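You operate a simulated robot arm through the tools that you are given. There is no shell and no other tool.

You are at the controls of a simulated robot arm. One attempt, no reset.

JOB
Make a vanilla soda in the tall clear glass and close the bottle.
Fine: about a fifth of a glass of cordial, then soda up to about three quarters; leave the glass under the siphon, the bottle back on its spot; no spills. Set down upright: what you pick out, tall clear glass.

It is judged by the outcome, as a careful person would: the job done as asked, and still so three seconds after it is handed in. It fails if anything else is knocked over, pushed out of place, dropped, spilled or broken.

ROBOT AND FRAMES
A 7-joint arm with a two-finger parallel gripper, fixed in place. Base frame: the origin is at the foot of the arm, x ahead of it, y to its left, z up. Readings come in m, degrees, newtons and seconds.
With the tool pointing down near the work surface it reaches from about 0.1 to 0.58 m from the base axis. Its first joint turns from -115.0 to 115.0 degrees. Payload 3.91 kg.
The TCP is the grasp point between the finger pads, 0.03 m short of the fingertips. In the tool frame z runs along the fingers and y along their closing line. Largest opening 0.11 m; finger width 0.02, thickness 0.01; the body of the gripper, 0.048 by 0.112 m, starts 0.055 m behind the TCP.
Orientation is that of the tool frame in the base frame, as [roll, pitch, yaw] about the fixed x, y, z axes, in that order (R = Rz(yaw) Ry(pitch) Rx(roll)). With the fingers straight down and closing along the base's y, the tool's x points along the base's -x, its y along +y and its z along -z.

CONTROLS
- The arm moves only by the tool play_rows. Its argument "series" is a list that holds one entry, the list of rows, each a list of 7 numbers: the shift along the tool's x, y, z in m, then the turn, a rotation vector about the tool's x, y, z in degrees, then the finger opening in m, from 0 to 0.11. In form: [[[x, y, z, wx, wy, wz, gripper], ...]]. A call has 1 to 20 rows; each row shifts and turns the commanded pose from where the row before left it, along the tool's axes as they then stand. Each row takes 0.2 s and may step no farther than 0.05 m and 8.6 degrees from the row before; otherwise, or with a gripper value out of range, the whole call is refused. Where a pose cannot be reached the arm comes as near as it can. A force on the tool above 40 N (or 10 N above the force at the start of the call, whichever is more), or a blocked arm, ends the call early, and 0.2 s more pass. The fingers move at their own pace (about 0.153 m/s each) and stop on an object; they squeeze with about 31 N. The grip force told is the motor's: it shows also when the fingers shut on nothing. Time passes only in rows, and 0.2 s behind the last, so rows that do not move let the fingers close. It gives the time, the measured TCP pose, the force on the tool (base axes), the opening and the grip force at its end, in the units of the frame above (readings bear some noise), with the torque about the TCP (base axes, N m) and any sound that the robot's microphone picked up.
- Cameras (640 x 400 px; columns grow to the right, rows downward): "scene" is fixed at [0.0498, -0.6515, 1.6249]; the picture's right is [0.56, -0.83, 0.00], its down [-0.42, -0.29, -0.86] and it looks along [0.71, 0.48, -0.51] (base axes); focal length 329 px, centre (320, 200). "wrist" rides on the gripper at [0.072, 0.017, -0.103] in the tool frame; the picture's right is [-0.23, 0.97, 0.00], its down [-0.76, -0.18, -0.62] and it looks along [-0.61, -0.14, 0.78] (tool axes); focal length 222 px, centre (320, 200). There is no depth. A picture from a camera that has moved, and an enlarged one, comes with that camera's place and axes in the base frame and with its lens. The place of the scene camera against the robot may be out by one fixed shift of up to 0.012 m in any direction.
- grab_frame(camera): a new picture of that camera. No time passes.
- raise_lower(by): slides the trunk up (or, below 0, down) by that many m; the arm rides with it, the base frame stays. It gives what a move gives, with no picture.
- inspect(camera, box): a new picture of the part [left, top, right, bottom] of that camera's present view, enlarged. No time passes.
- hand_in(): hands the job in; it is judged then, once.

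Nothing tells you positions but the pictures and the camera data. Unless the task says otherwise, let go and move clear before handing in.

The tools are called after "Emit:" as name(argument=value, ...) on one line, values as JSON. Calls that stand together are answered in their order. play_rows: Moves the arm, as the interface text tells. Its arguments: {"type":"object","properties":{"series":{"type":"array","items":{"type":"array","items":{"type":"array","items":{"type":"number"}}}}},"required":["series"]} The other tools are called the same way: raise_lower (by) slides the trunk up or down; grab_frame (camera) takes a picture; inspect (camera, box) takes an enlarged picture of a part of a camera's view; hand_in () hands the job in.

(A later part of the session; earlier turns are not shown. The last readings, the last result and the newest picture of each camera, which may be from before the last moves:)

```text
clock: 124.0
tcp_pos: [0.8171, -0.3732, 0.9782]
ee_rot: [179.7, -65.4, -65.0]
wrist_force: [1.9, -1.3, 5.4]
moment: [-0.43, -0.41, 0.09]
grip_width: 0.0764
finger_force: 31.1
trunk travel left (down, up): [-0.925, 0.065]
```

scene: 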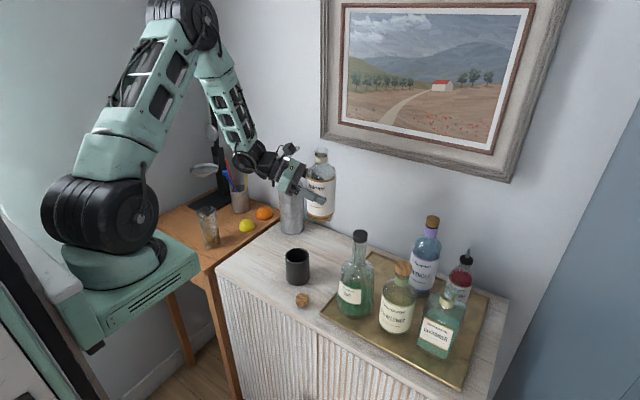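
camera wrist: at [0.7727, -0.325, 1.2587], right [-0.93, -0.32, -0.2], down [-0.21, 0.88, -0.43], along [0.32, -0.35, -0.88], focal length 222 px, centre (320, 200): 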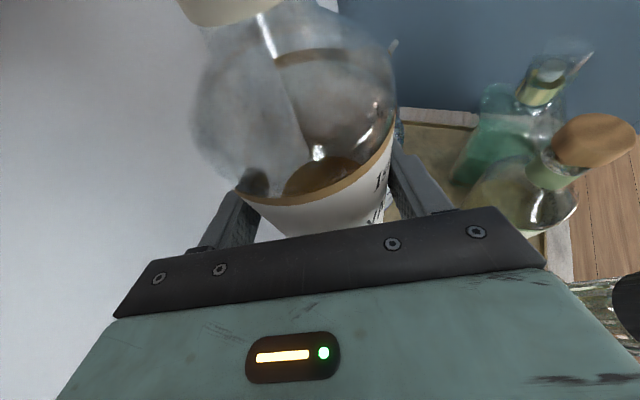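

Flush enough. Opening the fingers and backing off along the approach line.

Emit:
play_rows(series=[[[0.0004, 0, -0.0002, 0, 0, 0, 0.078], [0, 0, 0, 0, 0, 0, 0.084], [0, 0, 0, 0, 0, 0, 0.095], [0, 0, 0, 0, 0, 0, 0.104], [0, 0, 0, 0, 0, 0, 0.106]]])

Emit:
grab_frame(camera="wrist")

Emit:
inspect(camera="scene", box=[330, 190, 430, 290])

```text
clock: 125.2
tcp_pos: [0.8159, -0.3725, 0.9786]
ee_rot: [179.7, -65.2, -65.0]
wrist_force: [0.7, 0.3, 0.5]
moment: [0.0, -0.05, 0.02]
grip_width: 0.1059
finger_force: 0.2
trunk travel left (down, up): [-0.925, 0.065]
```

```text
taken
camera wrist: at [0.7754, -0.323, 1.0863], right [-0.92, -0.32, -0.2], down [-0.21, 0.88, -0.43], along [0.32, -0.36, -0.88], focal length 222 px, centre (320, 200)
```

wrist: 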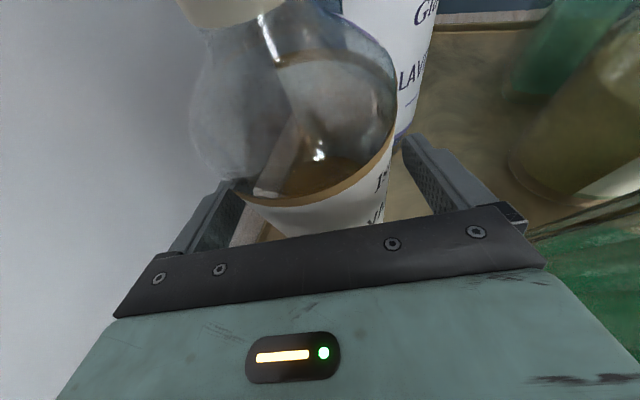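

```text
4.00 times, centred on (380, 240) of scene
camera zoom: at [0.0498, -0.6515, 1.6249], right [0.56, -0.83, 0.0], down [-0.42, -0.29, -0.86], along [0.71, 0.48, -0.51], focal length 1315 px, centre (80, 40)
```

zoom: 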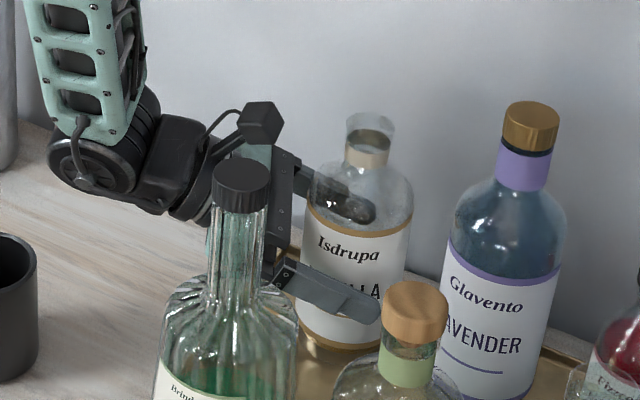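

Emit:
play_rows(series=[[[0, -0.003, -0.002, 0, 0, 0, 0.106], [0, 0, -0.025, 0, 0, 0, 0.106], [0, 0, -0.03, 0, 0, 0, 0.106], [0, 0, -0.035, 0, 0, 0, 0.106], [0, 0, -0.035, 0, 0, 0, 0.106]]])

Emit:
grab_frame(camera="wrist")

Emit:
inspect(camera="scene", box=[330, 190, 430, 290])

```text
clock: 126.3
tcp_pos: [0.773, -0.2665, 1.0294]
ee_rot: [179.7, -65.3, -65.0]
wrist_force: [0.3, -0.8, -0.1]
moment: [-0.01, -0.01, -0.01]
grip_width: 0.1059
finger_force: 0.1
trunk travel left (down, up): [-0.925, 0.065]
```

```text
taken
camera wrist: at [0.7313, -0.2172, 1.1373], right [-0.93, -0.32, -0.2], down [-0.21, 0.88, -0.43], along [0.32, -0.36, -0.88], focal length 222 px, centre (320, 200)
```

wrist: 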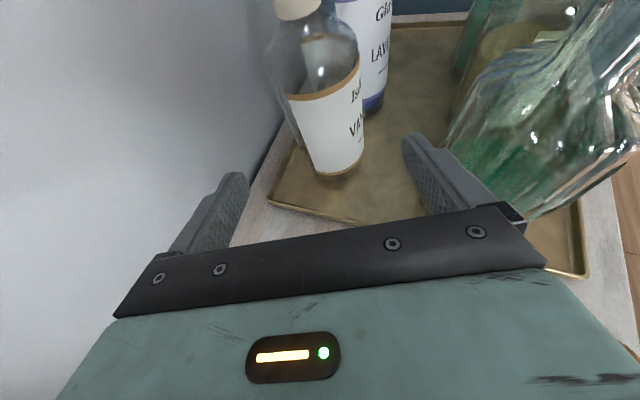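

```text
4.00 times, centred on (380, 240) of scene
camera zoom: at [0.0498, -0.6515, 1.6249], right [0.56, -0.83, 0.0], down [-0.42, -0.29, -0.86], along [0.71, 0.48, -0.51], focal length 1315 px, centre (80, 40)
```

zoom: 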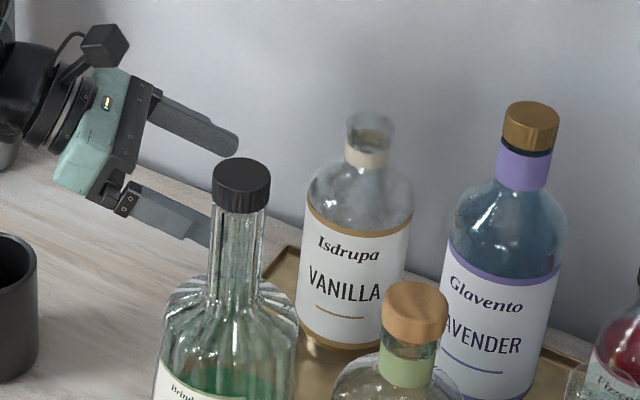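

The bottle is back on its spot, standing. Next I'll fetch the cork: rise, re-orient to 40° down facing slightly left, and hover over it.

Emit:
play_rows(series=[[[0.0271, 0.0058, -0.0318, 0, 0, 0, 0.1], [0.0271, 0.0058, -0.0318, 0, 0, 0, 0.1], [0.0271, 0.0058, -0.0318, 0, 0, 0, 0.09], [0.0271, 0.0058, -0.0318, 0, 0, 0, 0.08], [0.0271, 0.0058, -0.0318, 0, 0, 0, 0.07], [0, 0, 0, 0, -7.5, 0, 0.07], [0, 0, 0, 0, -7.5, 0, 0.07], [0, 0, 0, 6.511, 0, -5.466, 0.065], [0, 0, 0, 6.511, 0, -5.466, 0.065], [0, 0, 0, 6.511, 0, -5.466, 0.065], [0, 0, 0, 6.511, 0, -5.466, 0.065], [0, 0, 0, 6.511, 0, -5.466, 0.065], [0, 0, 0, 6.511, 0, -5.466, 0.065], [0, 0, 0, 6.511, 0, -5.466, 0.065], [0, 0, 0, 6.511, 0, -5.466, 0.065], [0, 0, 0, 6.511, 0, -5.466, 0.065], [0, 0, 0, 6.511, 0, -5.466, 0.065]]])

Emit:
grab_frame(camera="scene")

Emit:
grab_frame(camera="wrist")

```text
clock: 129.9
tcp_pos: [0.7088, -0.1969, 1.2195]
ee_rot: [179.3, -50.0, 20.4]
wrist_force: [-0.2, 0.0, -0.4]
moment: [-0.01, 0.0, 0.0]
grip_width: 0.065
finger_force: 0.0
trunk travel left (down, up): [-0.925, 0.065]
```

```text
taken
```

scene: 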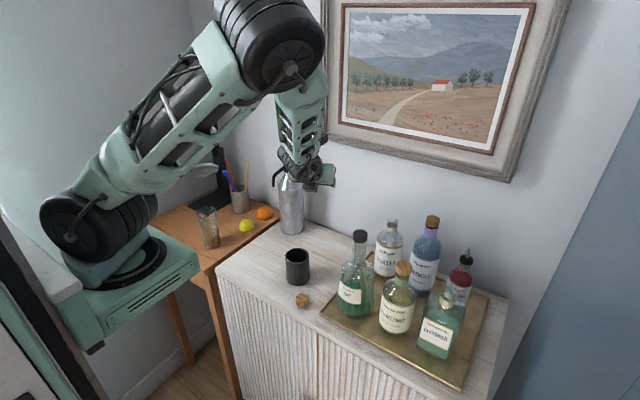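

```text
taken
camera wrist: at [0.6837, -0.2246, 1.3421], right [0.19, -0.97, -0.17], down [-0.97, -0.16, -0.18], along [0.15, 0.2, -0.97], focal length 222 px, centre (320, 200)
```

wrist: 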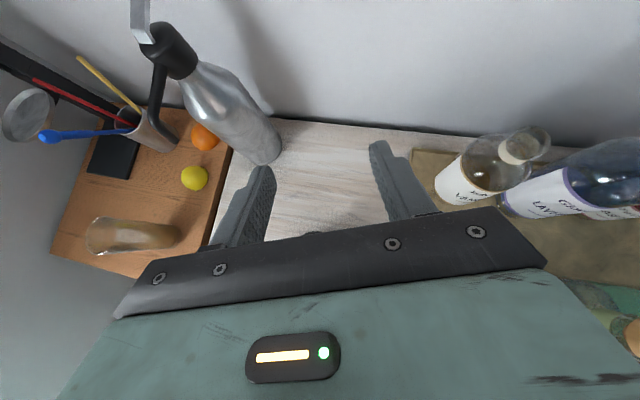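

Emit:
inspect(camera="wrist", box=[60, 140, 240, 280])

Emit:
inspect(camera="wrist", box=[100, 0, 320, 170])

```text
2.86 times, centred on (150, 210) of wrist
camera zoom: at [0.6837, -0.2246, 1.3421], right [0.19, -0.97, -0.17], down [-0.97, -0.16, -0.18], along [0.15, 0.2, -0.97], focal length 635 px, centre (806, 171)
```

zoom: 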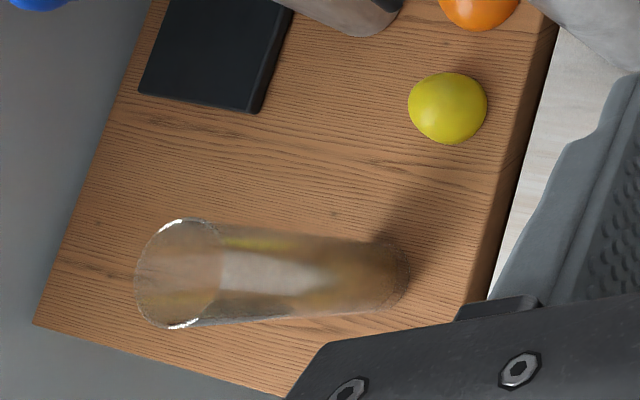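

```text
2.35 times, centred on (210, 85) of wrist
camera zoom: at [0.6837, -0.2246, 1.3421], right [0.19, -0.97, -0.17], down [-0.97, -0.16, -0.18], along [0.15, 0.2, -0.97], focal length 523 px, centre (579, 471)
```

zoom: 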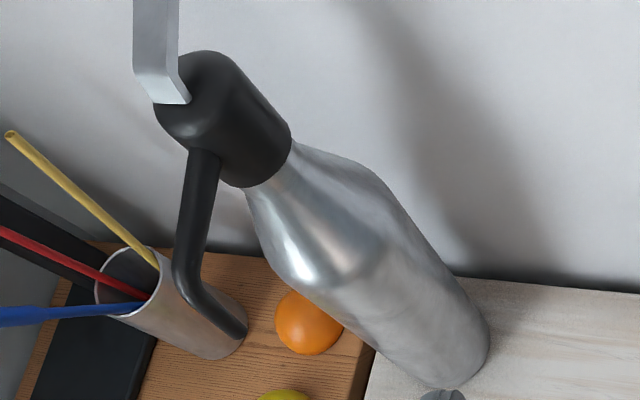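

Useful view: the glass is at about (0.606, 0.200), rim z 1.03, and the siphon nozzle tip at about (0.762, 0.025, 1.115). Now I'll move down toward the cork.

Emit:
play_rows(series=[[[-0.0433, -0.0033, 0.0076, 0, 0, 0, 0.06], [-0.0433, -0.0033, 0.0076, 0, 0, 0, 0.06], [-0.0433, -0.0033, 0.0076, 0, 0, 0, 0.06], [-0.0433, -0.0033, 0.0076, 0, 0, 0, 0.06], [-0.0433, -0.0033, 0.0076, 0, 0, 0, 0.06]]])

Emit:
grab_frame(camera="wrist")

Emit:
grab_frame(camera="scene")

```text
clock: 131.2
tcp_pos: [0.5981, -0.2214, 1.0276]
ee_rot: [179.2, -49.9, 20.3]
wrist_force: [-0.1, 0.1, 0.0]
moment: [0.01, -0.01, -0.04]
grip_width: 0.0599
finger_force: 0.1
trunk travel left (down, up): [-0.925, 0.065]
```

```text
taken
camera wrist: at [0.5737, -0.2487, 1.15], right [0.19, -0.97, -0.17], down [-0.97, -0.16, -0.18], along [0.15, 0.2, -0.97], focal length 222 px, centre (320, 200)
```

wrist: 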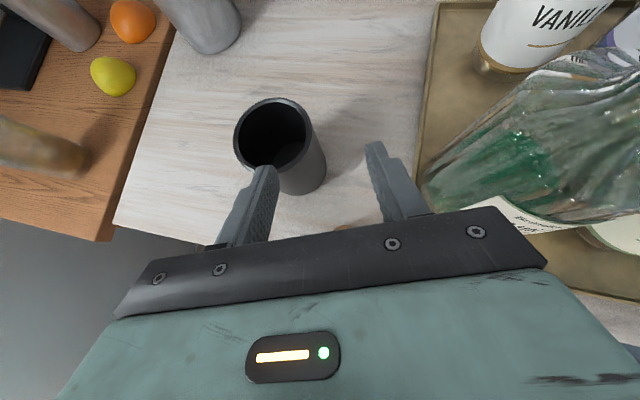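

```text
taken
```

scene: 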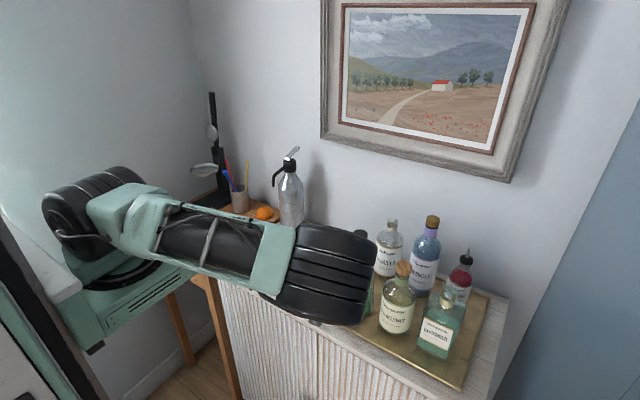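

Emit:
play_rows(series=[[[-0.0342, -0.0007, 0.012, 0, 0, 0, 0.06], [-0.0342, -0.0007, 0.012, 0, 0, 0, 0.06], [0, 0, 0, 0, 0, 0, 0.06]]])

Emit:
grab_frame(camera="wrist")

Emit:
grab_frame(camera="scene")

```text
clock: 131.9
tcp_pos: [0.5742, -0.2279, 0.9628]
ee_rot: [179.4, -49.9, 20.2]
wrist_force: [0.9, -0.2, 1.4]
moment: [0.0, -0.04, -0.01]
grip_width: 0.06
finger_force: 0.0
trunk travel left (down, up): [-0.925, 0.065]
```

```text
taken
camera wrist: at [0.5491, -0.2556, 1.0842], right [0.19, -0.97, -0.17], down [-0.97, -0.16, -0.18], along [0.15, 0.2, -0.97], focal length 222 px, centre (320, 200)
```

wrist: 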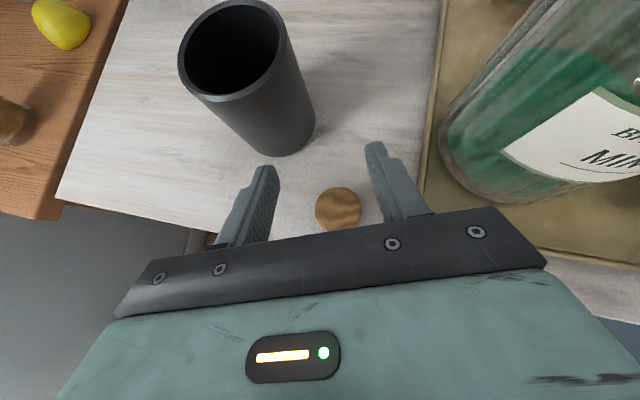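

```text
taken
```

scene: 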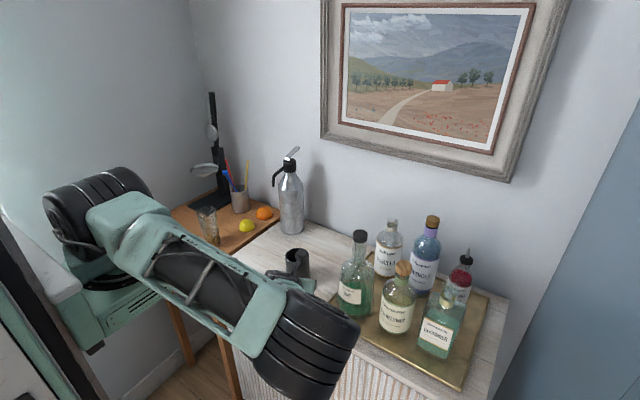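

Emit:
inspect(camera="wrist", box=[240, 130, 430, 240])

```text
3.37 times, centred on (335, 185) of wrist
camera zoom: at [0.5491, -0.2556, 1.0842], right [0.19, -0.97, -0.17], down [-0.97, -0.16, -0.18], along [0.15, 0.2, -0.97], focal length 748 px, centre (270, 250)
```

zoom: 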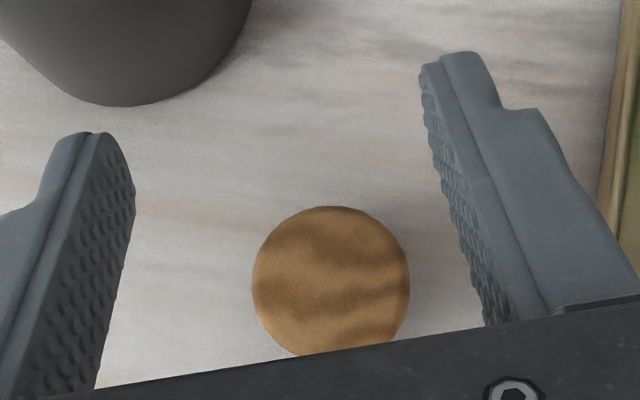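

Cork centre is at (0.569, -0.236). I'll shift over it and come down.

Emit:
play_rows(series=[[[-0.0049, 0.0058, -0.0059, 0, 0, 0, 0.06], [-0.0153, 0, 0.0129, 0, 0, 0, 0.06], [-0.0153, 0, 0.0129, 0, 0, 0, 0.06], [0, 0, 0, 0, 0, 0, 0.06]]])

Emit:
inspect(camera="wrist", box=[240, 130, 430, 240])

```text
clock: 132.9
tcp_pos: [0.5684, -0.2378, 0.9232]
ee_rot: [179.4, -49.9, 20.1]
wrist_force: [-0.8, -0.4, -0.4]
moment: [0.03, -0.01, -0.01]
grip_width: 0.06
finger_force: 0.1
trunk travel left (down, up): [-0.925, 0.065]
```

```text
3.37 times, centred on (335, 185) of wrist
camera zoom: at [0.5439, -0.2646, 1.0442], right [0.19, -0.97, -0.17], down [-0.97, -0.16, -0.18], along [0.15, 0.2, -0.97], focal length 748 px, centre (270, 250)
```

zoom: 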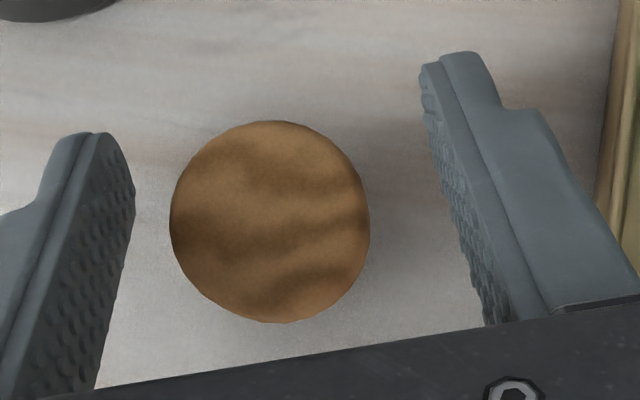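

Centred. Final descent of 11 mm, then close.

Emit:
play_rows(series=[[[-0.0042, 0, 0.0035, 0, 0, 0, 0.06], [-0.0042, 0, 0.0035, 0, 0, 0, 0.06], [0, 0, 0, 0, 0, 0, 0.06]]])

Emit:
play_rows(series=[[[0, 0, 0, 0, 0, 0, 0.05], [0, 0, 0, 0, 0, 0, 0.042], [0, 0, 0, 0, 0, 0, 0.036], [0, 0, 0, 0, 0, 0, 0.025], [0, 0, 0, 0, 0, 0, 0.025]]])

Emit:
inspect(camera="wrist", box=[240, 130, 430, 240])

```text
clock: 133.8
tcp_pos: [0.5695, -0.237, 0.9124]
ee_rot: [179.5, -49.8, 20.2]
wrist_force: [-1.4, -0.7, 6.1]
moment: [0.18, 0.03, 0.0]
grip_width: 0.0596
finger_force: 0.1
trunk travel left (down, up): [-0.925, 0.065]
```

```text
clock: 134.9
tcp_pos: [0.5698, -0.2364, 0.9117]
ee_rot: [179.4, -50.0, 20.2]
wrist_force: [-0.7, 4.0, 7.3]
moment: [0.27, -0.04, 0.02]
grip_width: 0.0344
finger_force: 30.6
trunk travel left (down, up): [-0.925, 0.065]
```

```text
3.37 times, centred on (335, 185) of wrist
camera zoom: at [0.5444, -0.2639, 1.0336], right [0.19, -0.97, -0.17], down [-0.97, -0.16, -0.18], along [0.15, 0.2, -0.97], focal length 748 px, centre (270, 250)
```

zoom: 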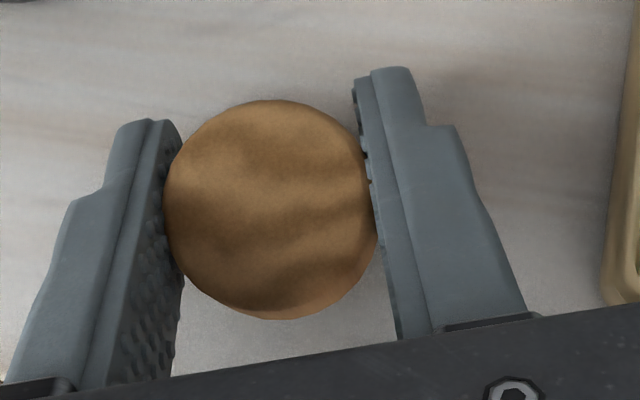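

Cork gripped at 0.034 m. Lifting it straight up.

Emit:
play_rows(series=[[[0.0077, 0, -0.0064, 0, 0, 0, 0.025], [0.0153, 0, -0.0129, 0, 0, 0, 0.025], [0.023, 0, -0.0193, 0, 0, 0, 0.025], [0.023, 0, -0.0193, 0, 0, 0, 0.025]]])

Emit:
grab_frame(camera="wrist")

Emit:
grab_frame(camera="scene")

```text
clock: 135.9
tcp_pos: [0.5696, -0.2382, 1.0029]
ee_rot: [179.3, -49.8, 20.2]
wrist_force: [0.8, 0.0, 0.6]
moment: [-0.01, 0.02, 0.01]
grip_width: 0.0346
finger_force: 31.2
trunk travel left (down, up): [-0.925, 0.065]
```

```text
taken
camera wrist: at [0.5455, -0.2648, 1.1242], right [0.19, -0.97, -0.17], down [-0.97, -0.16, -0.18], along [0.15, 0.2, -0.97], focal length 222 px, centre (320, 200)
```

wrist: 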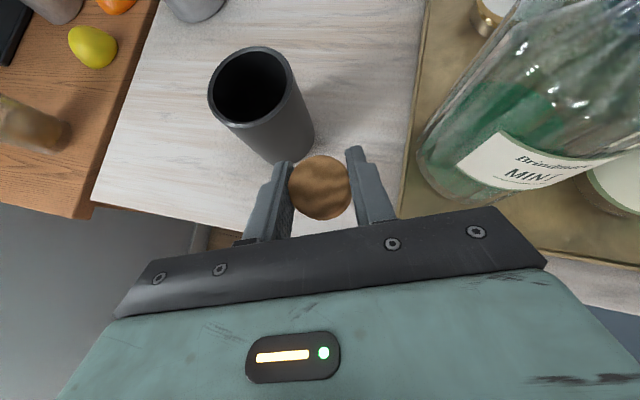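

```text
taken
```

scene: 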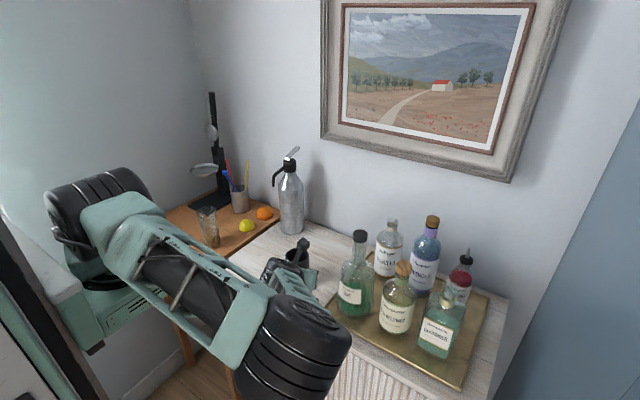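

Emit:
play_rows(series=[[[0.0433, 0.0017, -0.0048, 0, 0, 0, 0.025], [0.0433, 0.0017, -0.0048, 0, 0, 0, 0.025], [0.0433, 0.0017, -0.0048, 0, 0, 0, 0.025], [0.0433, 0.0017, -0.0048, 0, 0, 0, 0.025], [0.0433, 0.0017, -0.0048, 0, 0, 0, 0.025], [0.0433, 0.0017, -0.0048, 0, 0, 0, 0.025], [0, 0, 0, -6.243, 0, 5.24, 0.025], [0, 0, 0, -6.243, 0, 5.24, 0.025], [0, 0, 0, -6.243, 0, 5.24, 0.025], [0, 0, 0, -6.243, 0, 5.24, 0.025], [0, 0, 0, -6.243, 0, 5.24, 0.025], [0, 0, 0, -6.243, 0, 5.24, 0.025], [0, 0, 0, -6.243, 0, 5.24, 0.025], [0, 0, 0, -6.243, 0, 5.24, 0.025]]])

Emit:
grab_frame(camera="scene")

Emit:
grab_frame(camera="wrist")

```text
clock: 138.9
tcp_pos: [0.7091, -0.1962, 1.2188]
ee_rot: [179.6, -50.2, -45.3]
wrist_force: [-0.5, -0.2, -0.1]
moment: [0.03, 0.02, 0.03]
grip_width: 0.0346
finger_force: 31.1
trunk travel left (down, up): [-0.925, 0.065]
```

```text
taken
```

scene: 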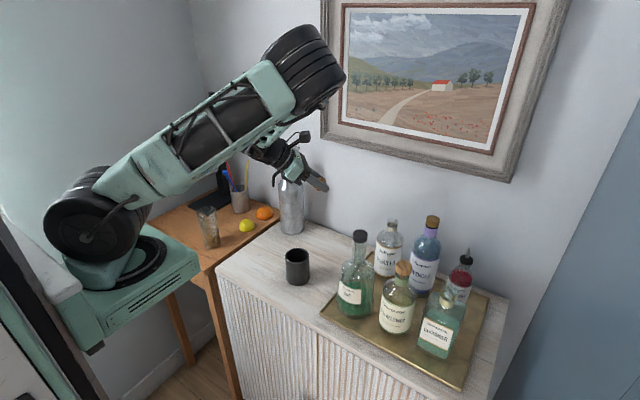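

```text
taken
camera wrist: at [0.6743, -0.1853, 1.3401], right [-0.8, -0.58, -0.17], down [-0.55, 0.81, -0.19], along [0.25, -0.06, -0.97], focal length 222 px, centre (320, 200)
```

wrist: 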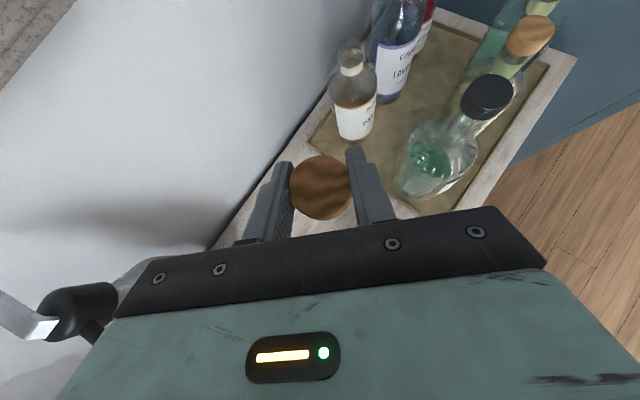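

Emit:
inspect(camera="wrist", box=[310, 20, 410, 160])

Emit:
inspect(camera="scene", box=[365, 205, 415, 285])

```text
2.86 times, centred on (360, 90) of wrist
camera zoom: at [0.6743, -0.1853, 1.3401], right [-0.8, -0.58, -0.17], down [-0.55, 0.81, -0.19], along [0.25, -0.06, -0.97], focal length 635 px, centre (206, 514)
```

zoom: 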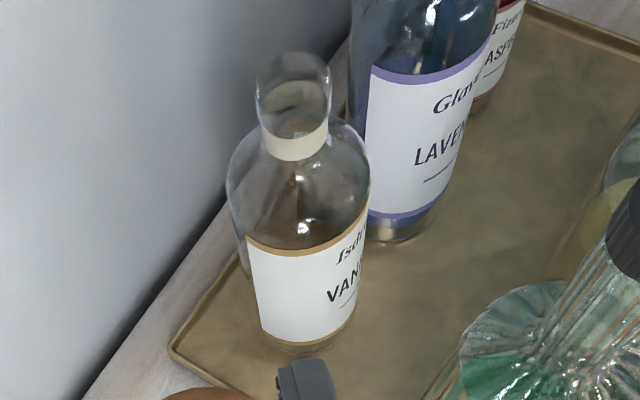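

```text
5.00 times, centred on (390, 245) of scene
camera zoom: at [0.0498, -0.6515, 1.6249], right [0.56, -0.83, 0.0], down [-0.42, -0.29, -0.86], along [0.71, 0.48, -0.51], focal length 1643 px, centre (-30, -25)
```

zoom: 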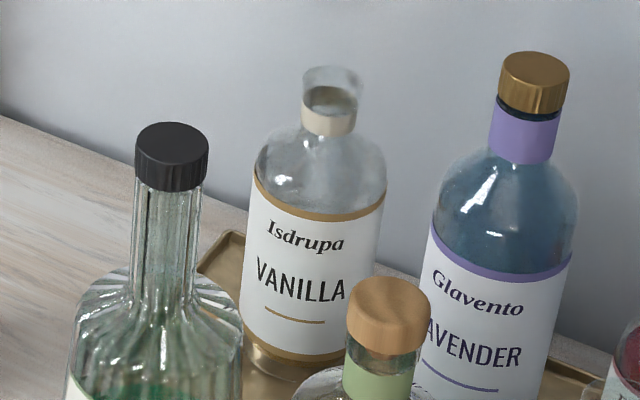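

I'll move to a close pre-insertion position to measure the mouth precisely.

Emit:
play_rows(series=[[[0.0121, 0.0133, 0.0361, 0, 0, 0, 0.025], [0.0121, 0.0133, 0.0361, 0, 0, 0, 0.025], [0.0121, 0.0133, 0.0361, 0, 0, 0, 0.025], [0.0121, 0.0133, 0.0361, 0, 0, 0, 0.025], [0, 0, 0, 0, 0, 0, 0.025]]])

Emit:
inspect(camera="wrist", box=[240, 90, 420, 230])

Emit:
inspect(camera="scene", box=[350, 180, 430, 260])

```text
clock: 140.2
tcp_pos: [0.7723, -0.3337, 1.1612]
ee_rot: [179.7, -50.3, -45.1]
wrist_force: [0.8, 1.1, 0.0]
moment: [-0.01, 0.0, -0.03]
grip_width: 0.0347
finger_force: 31.1
trunk travel left (down, up): [-0.925, 0.065]
```

```text
2.86 times, centred on (330, 160) of wrist
camera zoom: at [0.7381, -0.3237, 1.2831], right [-0.8, -0.58, -0.17], down [-0.55, 0.81, -0.19], along [0.25, -0.06, -0.97], focal length 635 px, centre (291, 314)
```

zoom: 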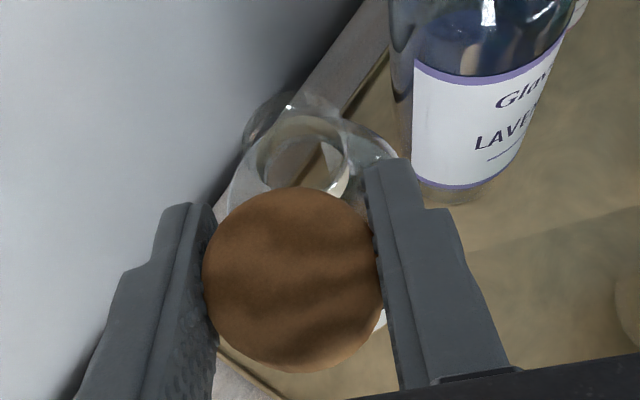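

```text
5.00 times, centred on (390, 220) of scene
camera zoom: at [0.0498, -0.6515, 1.6249], right [0.56, -0.83, 0.0], down [-0.42, -0.29, -0.86], along [0.71, 0.48, -0.51], focal length 1643 px, centre (-30, 100)
```

zoom: 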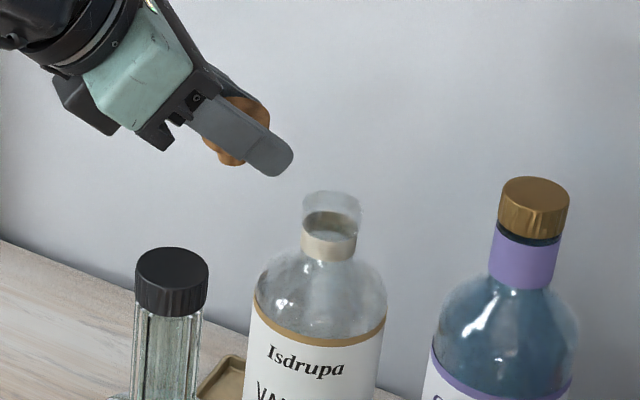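

Emit:
play_rows(series=[[[0.0197, 0.0001, 0.0282, 0, 0, 0, 0.025], [0.0197, 0.0002, 0.0282, 0, 0, 0, 0.025], [0, 0, 0, 0, 0, 0, 0.025]]])

Emit:
inspect(camera="scene", box=[370, 190, 430, 240])

Emit:
inspect(camera="wrist", box=[240, 110, 420, 250])

```text
clock: 140.9
tcp_pos: [0.8191, -0.3839, 1.1563]
ee_rot: [179.7, -50.2, -45.1]
wrist_force: [0.1, 0.1, -0.3]
moment: [0.01, 0.0, -0.02]
grip_width: 0.0346
finger_force: 30.7
trunk travel left (down, up): [-0.925, 0.065]
```

```text
8.00 times, centred on (400, 215) of scene
camera zoom: at [0.0498, -0.6515, 1.6249], right [0.56, -0.83, 0.0], down [-0.42, -0.29, -0.86], along [0.71, 0.48, -0.51], focal length 2629 px, centre (-320, 80)
```

zoom: 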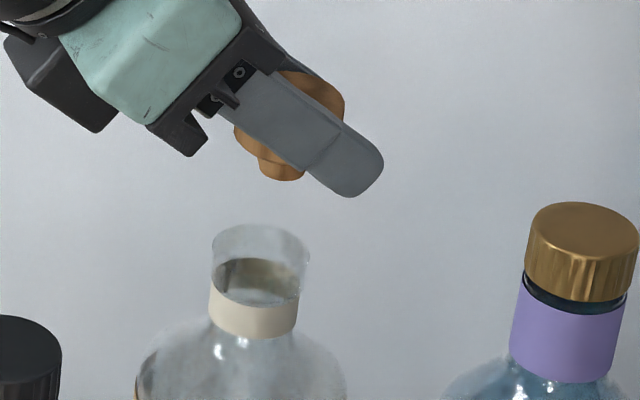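

```text
2.86 times, centred on (330, 180) of wrist
camera zoom: at [0.7844, -0.3727, 1.2783], right [-0.8, -0.58, -0.17], down [-0.55, 0.81, -0.19], along [0.25, -0.06, -0.97], focal length 635 px, centre (291, 257)
```

zoom: 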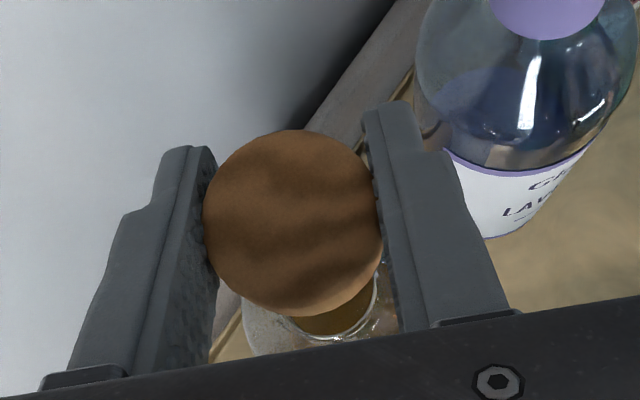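

The cork is about 3–4 mm off to one side. I'll correct that and come down until the plug is just above the lip.

Emit:
play_rows(series=[[[-0.0015, -0.0028, -0.0018, 0, 0, 0, 0.025], [-0.0115, 0, 0.0096, 0, 0, 0, 0.025], [-0.0092, 0, 0.0077, 0, 0, 0, 0.025], [0, 0, 0, 0, 0, 0, 0.025]]])

Emit:
inspect(camera="scene", box=[380, 195, 420, 235])

Emit:
inspect(camera="wrist", box=[240, 110, 420, 250])

```text
clock: 141.9
tcp_pos: [0.8194, -0.3818, 1.1309]
ee_rot: [179.5, -50.2, -45.1]
wrist_force: [0.4, -0.1, -0.4]
moment: [-0.02, 0.01, -0.01]
grip_width: 0.0347
finger_force: 30.9
trunk travel left (down, up): [-0.925, 0.065]
```

```text
10.00 times, centred on (400, 215) of scene
camera zoom: at [0.0498, -0.6515, 1.6249], right [0.56, -0.83, 0.0], down [-0.42, -0.29, -0.86], along [0.71, 0.48, -0.51], focal length 3287 px, centre (-480, 50)
```

zoom: 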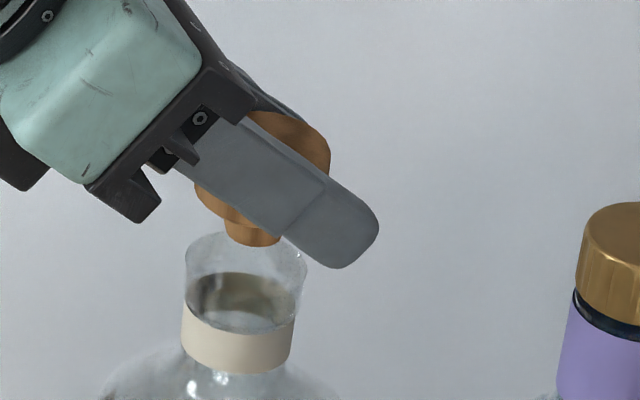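

```text
2.86 times, centred on (330, 180) of wrist
camera zoom: at [0.7848, -0.3698, 1.2529], right [-0.8, -0.58, -0.17], down [-0.55, 0.81, -0.19], along [0.25, -0.06, -0.97], focal length 635 px, centre (291, 257)
```

zoom: 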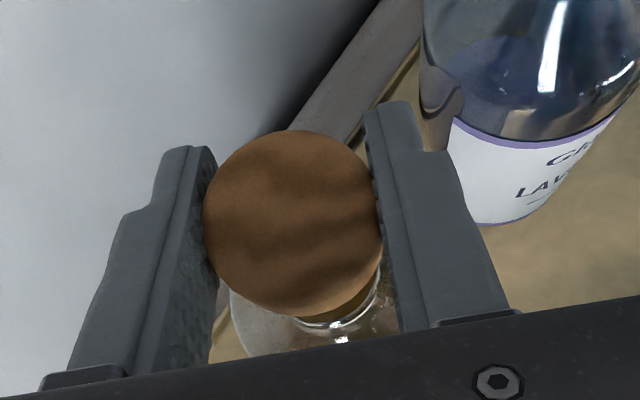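

The plug is lined up over the mouth to within about 1 mm. Lowering it in.

Emit:
play_rows(series=[[[-0.0038, 0, 0.0032, 0, 0, 0, 0.025], [-0.0038, 0, 0.0032, 0, 0, 0, 0.025], [-0.0038, 0, 0.0032, 0, 0, 0, 0.025]]])

Emit:
inspect(camera="scene", box=[380, 195, 420, 235])

```text
clock: 142.8
tcp_pos: [0.8203, -0.3811, 1.118]
ee_rot: [179.5, -50.2, -45.2]
wrist_force: [0.1, -0.4, -1.0]
moment: [0.01, 0.0, 0.01]
grip_width: 0.0344
finger_force: 30.8
trunk travel left (down, up): [-0.925, 0.065]
```

```text
10.00 times, centred on (400, 215) of scene
camera zoom: at [0.0498, -0.6515, 1.6249], right [0.56, -0.83, 0.0], down [-0.42, -0.29, -0.86], along [0.71, 0.48, -0.51], focal length 3287 px, centre (-480, 50)
```

zoom: 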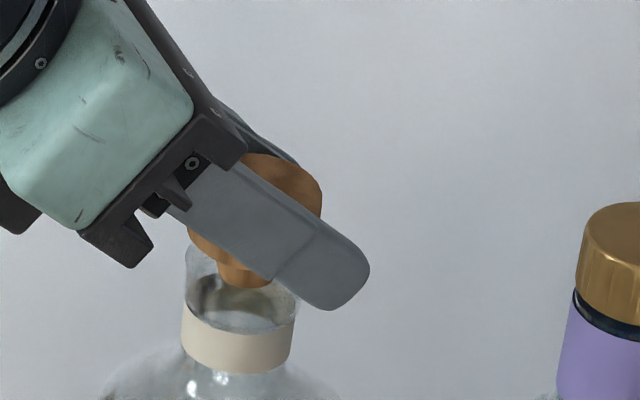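

Emit:
play_rows(series=[[[-0.0023, 0, 0.0019, 0, 0, 0, 0.025], [-0.0023, 0, 0.0019, 0, 0, 0, 0.025], [-0.0023, 0, 0.0019, 0, 0, 0, 0.025]]])

Emit:
play_rows(series=[[[-0.0015, 0, 0.0013, 0, 0, 0, 0.025], [-0.0012, 0, 0.001, 0, 0, 0, 0.025]]])

Emit:
inspect(camera="scene", box=[380, 195, 420, 235])

```text
clock: 143.6
tcp_pos: [0.821, -0.3805, 1.109]
ee_rot: [179.7, -50.4, -45.2]
wrist_force: [1.2, 1.1, 3.3]
moment: [0.3, -0.05, -0.04]
grip_width: 0.0348
finger_force: 31.1
trunk travel left (down, up): [-0.925, 0.065]
heard: snap
```

```text
clock: 144.2
tcp_pos: [0.8202, -0.3806, 1.1084]
ee_rot: [179.6, -50.7, -45.2]
wrist_force: [-3.3, 3.3, 27.4]
moment: [0.15, 0.16, -0.07]
grip_width: 0.0345
finger_force: 30.7
trunk travel left (down, up): [-0.925, 0.065]
```

```text
10.00 times, centred on (400, 215) of scene
camera zoom: at [0.0498, -0.6515, 1.6249], right [0.56, -0.83, 0.0], down [-0.42, -0.29, -0.86], along [0.71, 0.48, -0.51], focal length 3287 px, centre (-480, 50)
```

zoom: 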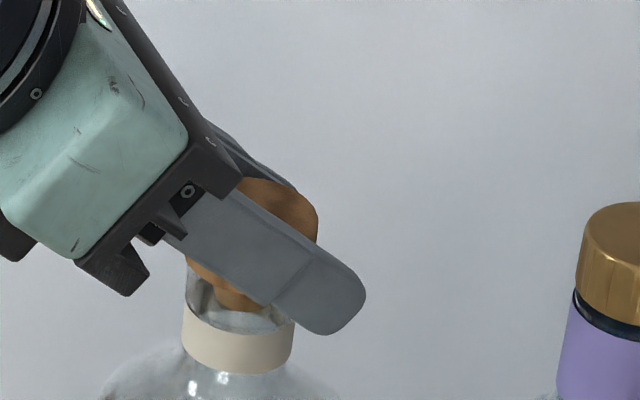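

A "snap" was heard and there is firm push-back, so the cork is seated. Easing off, opening and backing away.

Emit:
play_rows(series=[[[0.0023, 0, -0.0019, 0, 0, 0, 0.025], [0, 0, 0, 0, 0, 0, 0.034], [0, 0, 0, 0, 0, 0, 0.045], [0, 0, 0, 0, 0, 0, 0.06], [0, 0, 0, 0, 0, 0, 0.07], [0, 0, -0.02, 0, 0, 0, 0.07], [0, 0, -0.03, 0, 0, 0, 0.07], [0, 0, -0.04, 0, 0, 0, 0.07]]])

Emit:
inspect(camera="scene", box=[350, 190, 430, 290])

Emit:
grab_frame(camera="wrist")

```text
clock: 145.9
tcp_pos: [0.7698, -0.3308, 1.1661]
ee_rot: [179.6, -50.3, -45.2]
wrist_force: [0.5, 0.2, -0.7]
moment: [-0.01, -0.01, 0.02]
grip_width: 0.0702
finger_force: 0.1
trunk travel left (down, up): [-0.925, 0.065]
```

```text
4.00 times, centred on (390, 240) of scene
camera zoom: at [0.0498, -0.6515, 1.6249], right [0.56, -0.83, 0.0], down [-0.42, -0.29, -0.86], along [0.71, 0.48, -0.51], focal length 1315 px, centre (40, 40)
```

zoom: 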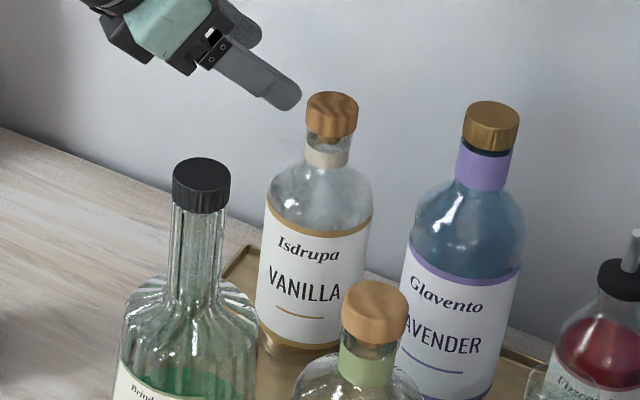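

```text
taken
camera wrist: at [0.7352, -0.3203, 1.287], right [-0.8, -0.58, -0.17], down [-0.55, 0.81, -0.19], along [0.25, -0.06, -0.97], focal length 222 px, centre (320, 200)
```

wrist: 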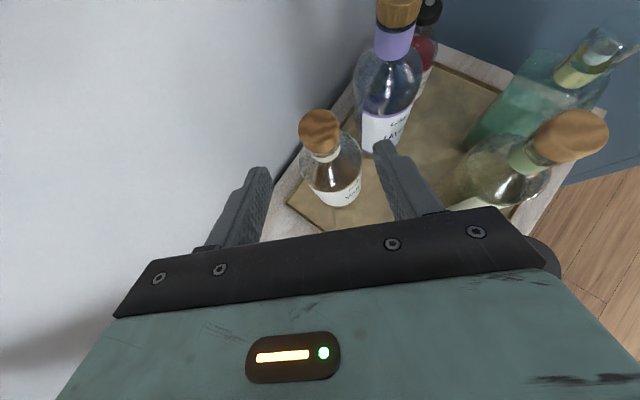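

Emit:
inspect(camera="scene", box=[375, 205, 415, 245])

```text
10.00 times, centred on (395, 225) of scene
camera zoom: at [0.0498, -0.6515, 1.6249], right [0.56, -0.83, 0.0], down [-0.42, -0.29, -0.86], along [0.71, 0.48, -0.51], focal length 3287 px, centre (-430, -50)
```

zoom: 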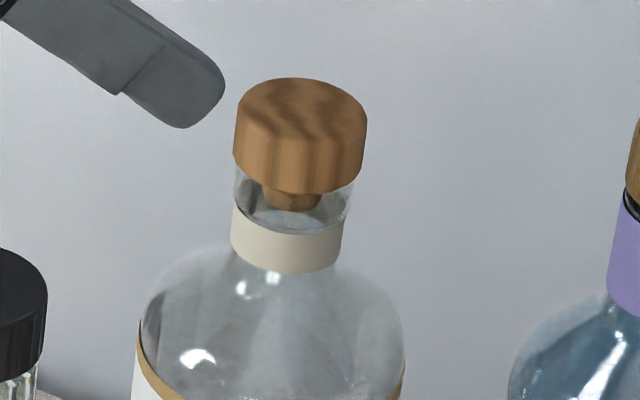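

The bottle is closed and on its spot. Now the glass: I'll swing over to its left-front side with the tool nearly level and the camera on top.

Emit:
play_rows(series=[[[-0.0045, -0.0143, -0.038, 0, 0, 0, 0.09], [-0.0045, -0.0143, -0.038, 0, 0, 0, 0.09], [-0.0045, -0.0143, -0.038, 0, 0, 0, 0.09], [-0.0045, -0.0143, -0.038, 0, 0, 0, 0.09], [0, 0, 0, -5.107, 0, 4.287, 0.09], [0, 0, 0, -5.107, 0, 4.287, 0.09], [0, 0, 0, -5.107, 0, 4.287, 0.09], [0, 0, 0, 0, 6.67, 0, 0.09], [0, 0, 0, 0, 6.67, 0, 0.09], [0, 0, 0, 0, 6.67, 0, 0.09]]])

Emit:
grab_frame(camera="scene")

```text
clock: 148.2
tcp_pos: [0.7217, -0.1989, 1.2485]
ee_rot: [179.8, -70.5, -65.2]
wrist_force: [0.4, -0.7, 0.5]
moment: [-0.01, -0.02, 0.01]
grip_width: 0.0901
finger_force: 0.1
trunk travel left (down, up): [-0.925, 0.065]
```

```text
taken
```

scene: 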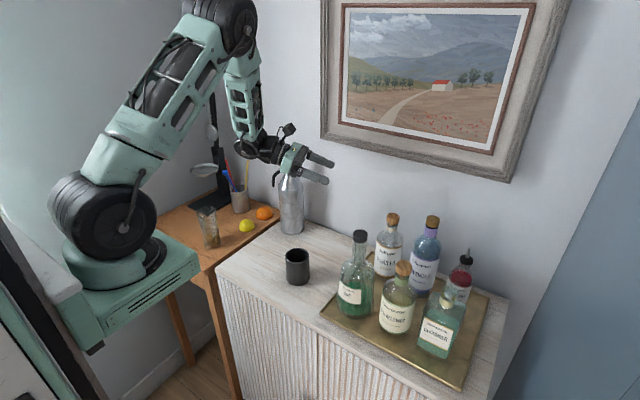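

Emit:
play_rows(series=[[[-0.0232, -0.0056, -0.0355, 0, 0, 0, 0.09], [-0.0232, -0.0056, -0.0355, 0, 0, 0, 0.09], [-0.0232, -0.0056, -0.0355, 0, 0, 0, 0.09], [-0.0232, -0.0056, -0.0355, 0, 0, 0, 0.09], [-0.0232, -0.0056, -0.0355, 0, 0, 0, 0.09], [-0.0194, -0.0034, -0.0366, 0, 0, 0, 0.09], [-0.0194, -0.0034, -0.0366, 0, 0, 0, 0.09], [-0.0194, -0.0034, -0.0366, 0, 0, 0, 0.09], [-0.0194, -0.0034, -0.0366, 0, 0, 0, 0.09]]])

Emit:
grab_frame(camera="scene")

Emit:
grab_frame(camera="wrist")

```text
clock: 150.2
tcp_pos: [0.6067, 0.1542, 1.1718]
ee_rot: [179.5, -70.3, -65.1]
wrist_force: [0.7, -0.4, -0.3]
moment: [0.02, -0.02, 0.0]
grip_width: 0.09
finger_force: 0.0
trunk travel left (down, up): [-0.925, 0.065]
```

```text
taken
```

scene: 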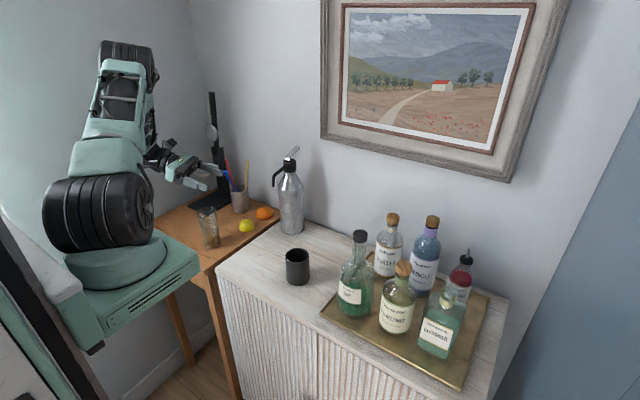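

```text
taken
camera wrist: at [0.561, 0.2124, 1.2745], right [-0.92, -0.33, -0.21], down [-0.19, 0.84, -0.51], along [0.35, -0.43, -0.83], focal length 222 px, centre (320, 200)
```

wrist: 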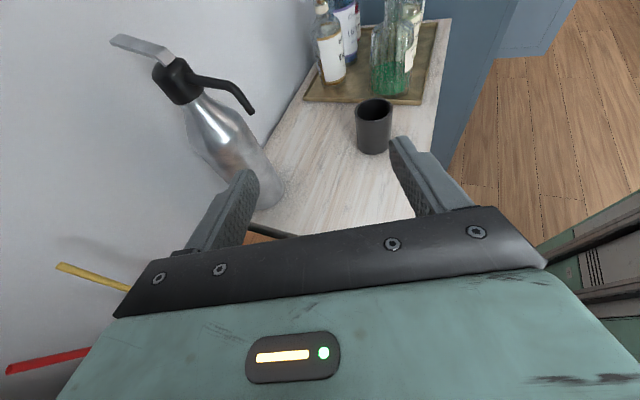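

Emit:
play_rows(series=[[[-0.0194, -0.0034, -0.0366, 0, 0, 0, 0.095], [-0.0194, -0.0034, -0.0366, 0, 0, 0, 0.095], [-0.0194, -0.0034, -0.0366, 0, 0, 0, 0.095], [-0.0194, -0.0034, -0.0366, 0, 0, 0, 0.095], [0, 0, 0, 6.267, 0, -2.281, 0.095], [0, 0, 0, 6.267, 0, -2.281, 0.095], [0, 0, 0, 6.267, 0, -2.281, 0.095]]])

Emit:
grab_frame(camera="wrist")

Emit:
grab_frame(camera="scene")

```text
clock: 151.8
tcp_pos: [0.5496, 0.3092, 1.1493]
ee_rot: [179.4, -70.3, -44.7]
wrist_force: [-0.4, 0.5, 0.7]
moment: [0.01, 0.0, -0.03]
grip_width: 0.0951
finger_force: 0.1
trunk travel left (down, up): [-0.925, 0.065]
```

```text
taken
camera wrist: at [0.4874, 0.3482, 1.2517], right [-0.75, -0.63, -0.21], down [-0.47, 0.72, -0.51], along [0.47, -0.28, -0.84], focal length 222 px, centre (320, 200)
```

wrist: 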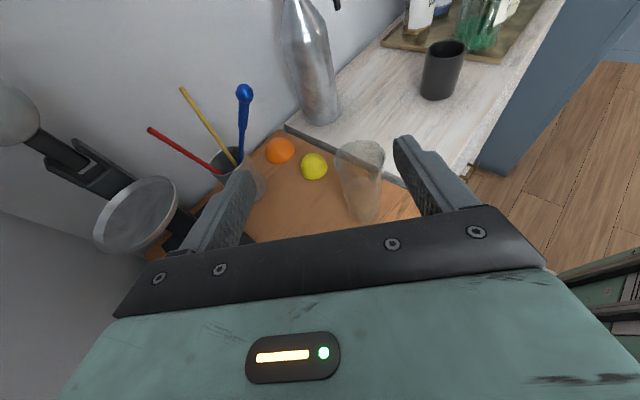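

```text
taken
```

scene: 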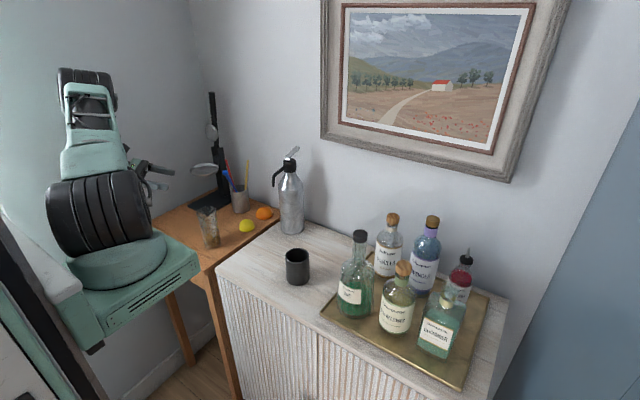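

Emit:
inspect(camera="wrist", box=[300, 120, 420, 240])

```text
3.33 times, centred on (360, 180) of wrist
camera zoom: at [0.4874, 0.3482, 1.2517], right [-0.75, -0.63, -0.21], down [-0.47, 0.72, -0.51], along [0.47, -0.28, -0.84], focal length 740 px, centre (187, 267)
```

zoom: 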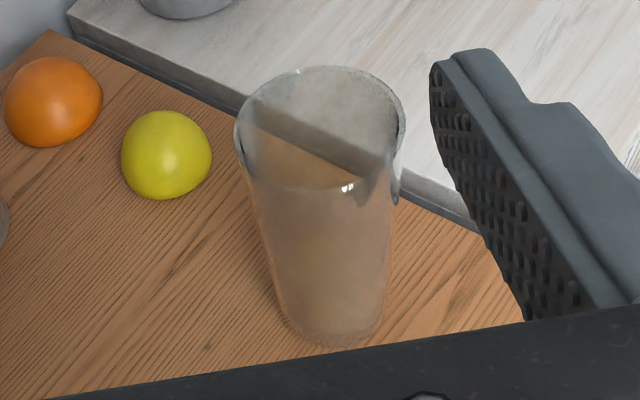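

The glass is precisely at (0.6075, 0.1995), rim z 1.03. Moving down to the pre-grasp beside it.

Emit:
play_rows(series=[[[-0.0335, 0.0092, 0.0152, 0, 0, 0, 0.095], [-0.0335, 0.0092, 0.0152, 0, 0, 0, 0.095], [-0.0335, 0.0092, 0.0152, 0, 0, 0, 0.095], [-0.0335, 0.0092, 0.0152, 0, 0, 0, 0.095], [0, 0, 0, 0, 0, 0, 0.095]]])

Emit:
grab_frame(camera="wrist")

Emit:
inspect(camera="scene", box=[140, 150, 260, 260])

```text
clock: 152.9
tcp_pos: [0.5333, 0.2749, 1.0021]
ee_rot: [179.2, -70.3, -44.8]
wrist_force: [0.5, -0.3, 0.4]
moment: [-0.04, -0.01, -0.01]
grip_width: 0.0954
finger_force: 0.1
trunk travel left (down, up): [-0.925, 0.065]
```

```text
taken
camera wrist: at [0.4696, 0.3145, 1.1055], right [-0.75, -0.63, -0.21], down [-0.47, 0.72, -0.51], along [0.47, -0.28, -0.84], focal length 222 px, centre (320, 200)
```

wrist: 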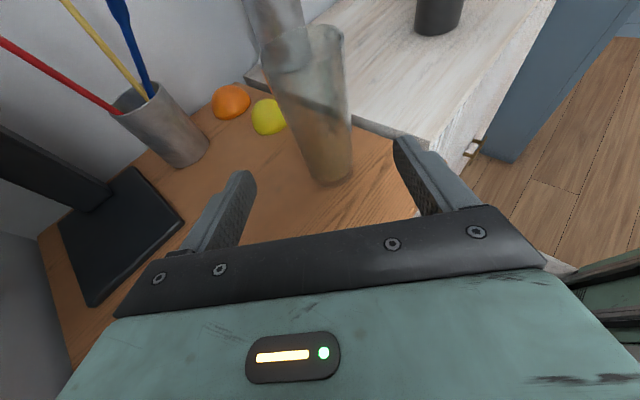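

```text
3.64 times, centred on (200, 205) of scene
camera zoom: at [0.0498, -0.6515, 1.6249], right [0.56, -0.83, 0.0], down [-0.42, -0.29, -0.86], along [0.71, 0.48, -0.51], focal length 1195 px, centre (756, 182)
```

zoom: 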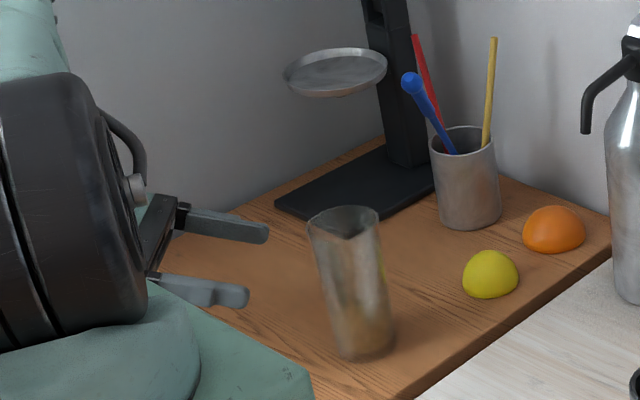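

Emit:
play_rows(series=[[[-0.0002, 0.0003, 0.0271, 0, 0, 0, 0.095], [-0.0002, 0.0003, 0.0271, 0, 0, 0, 0.095], [-0.0001, 0.0003, 0.0271, 0, 0, 0, 0.095], [-0.0001, 0.0003, 0.0271, 0, 0, 0, 0.095], [0, 0, 0, 0, 0, 0, 0.095]]])

Emit:
grab_frame(camera="wrist")

Emit:
inspect(camera="scene", box=[160, 170, 250, 260])

```text
clock: 154.2
tcp_pos: [0.6027, 0.2008, 0.9657]
ee_rot: [179.2, -70.3, -44.7]
wrist_force: [0.1, 0.5, 0.5]
moment: [0.0, 0.0, 0.0]
grip_width: 0.0949
finger_force: 0.0
trunk travel left (down, up): [-0.925, 0.065]
```

```text
taken
camera wrist: at [0.5396, 0.241, 1.0682], right [-0.75, -0.63, -0.21], down [-0.47, 0.72, -0.51], along [0.47, -0.28, -0.84], focal length 222 px, centre (320, 200)
```

wrist: 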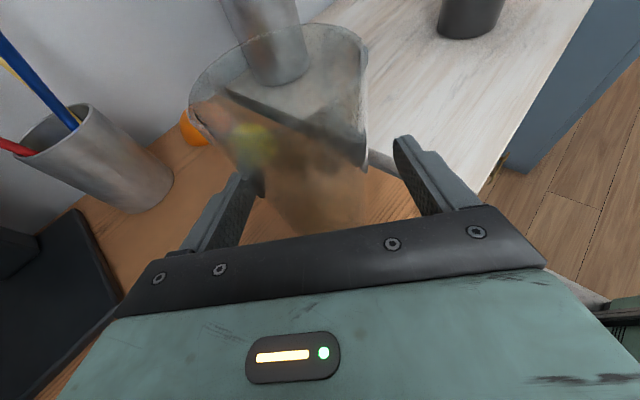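

```text
4.44 times, centred on (205, 215) of scene
camera zoom: at [0.0498, -0.6515, 1.6249], right [0.56, -0.83, 0.0], down [-0.42, -0.29, -0.86], along [0.71, 0.48, -0.51], focal length 1461 px, centre (831, 133)
```

zoom: 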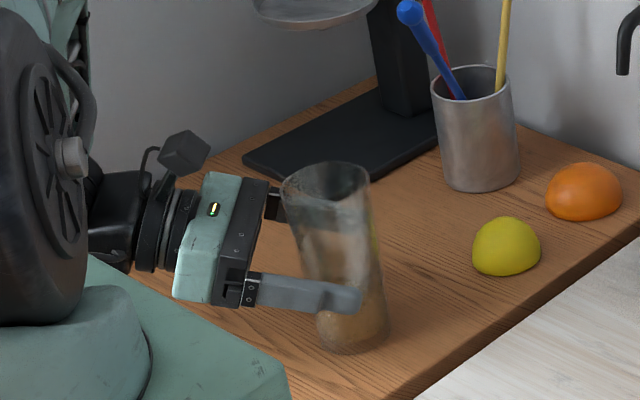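

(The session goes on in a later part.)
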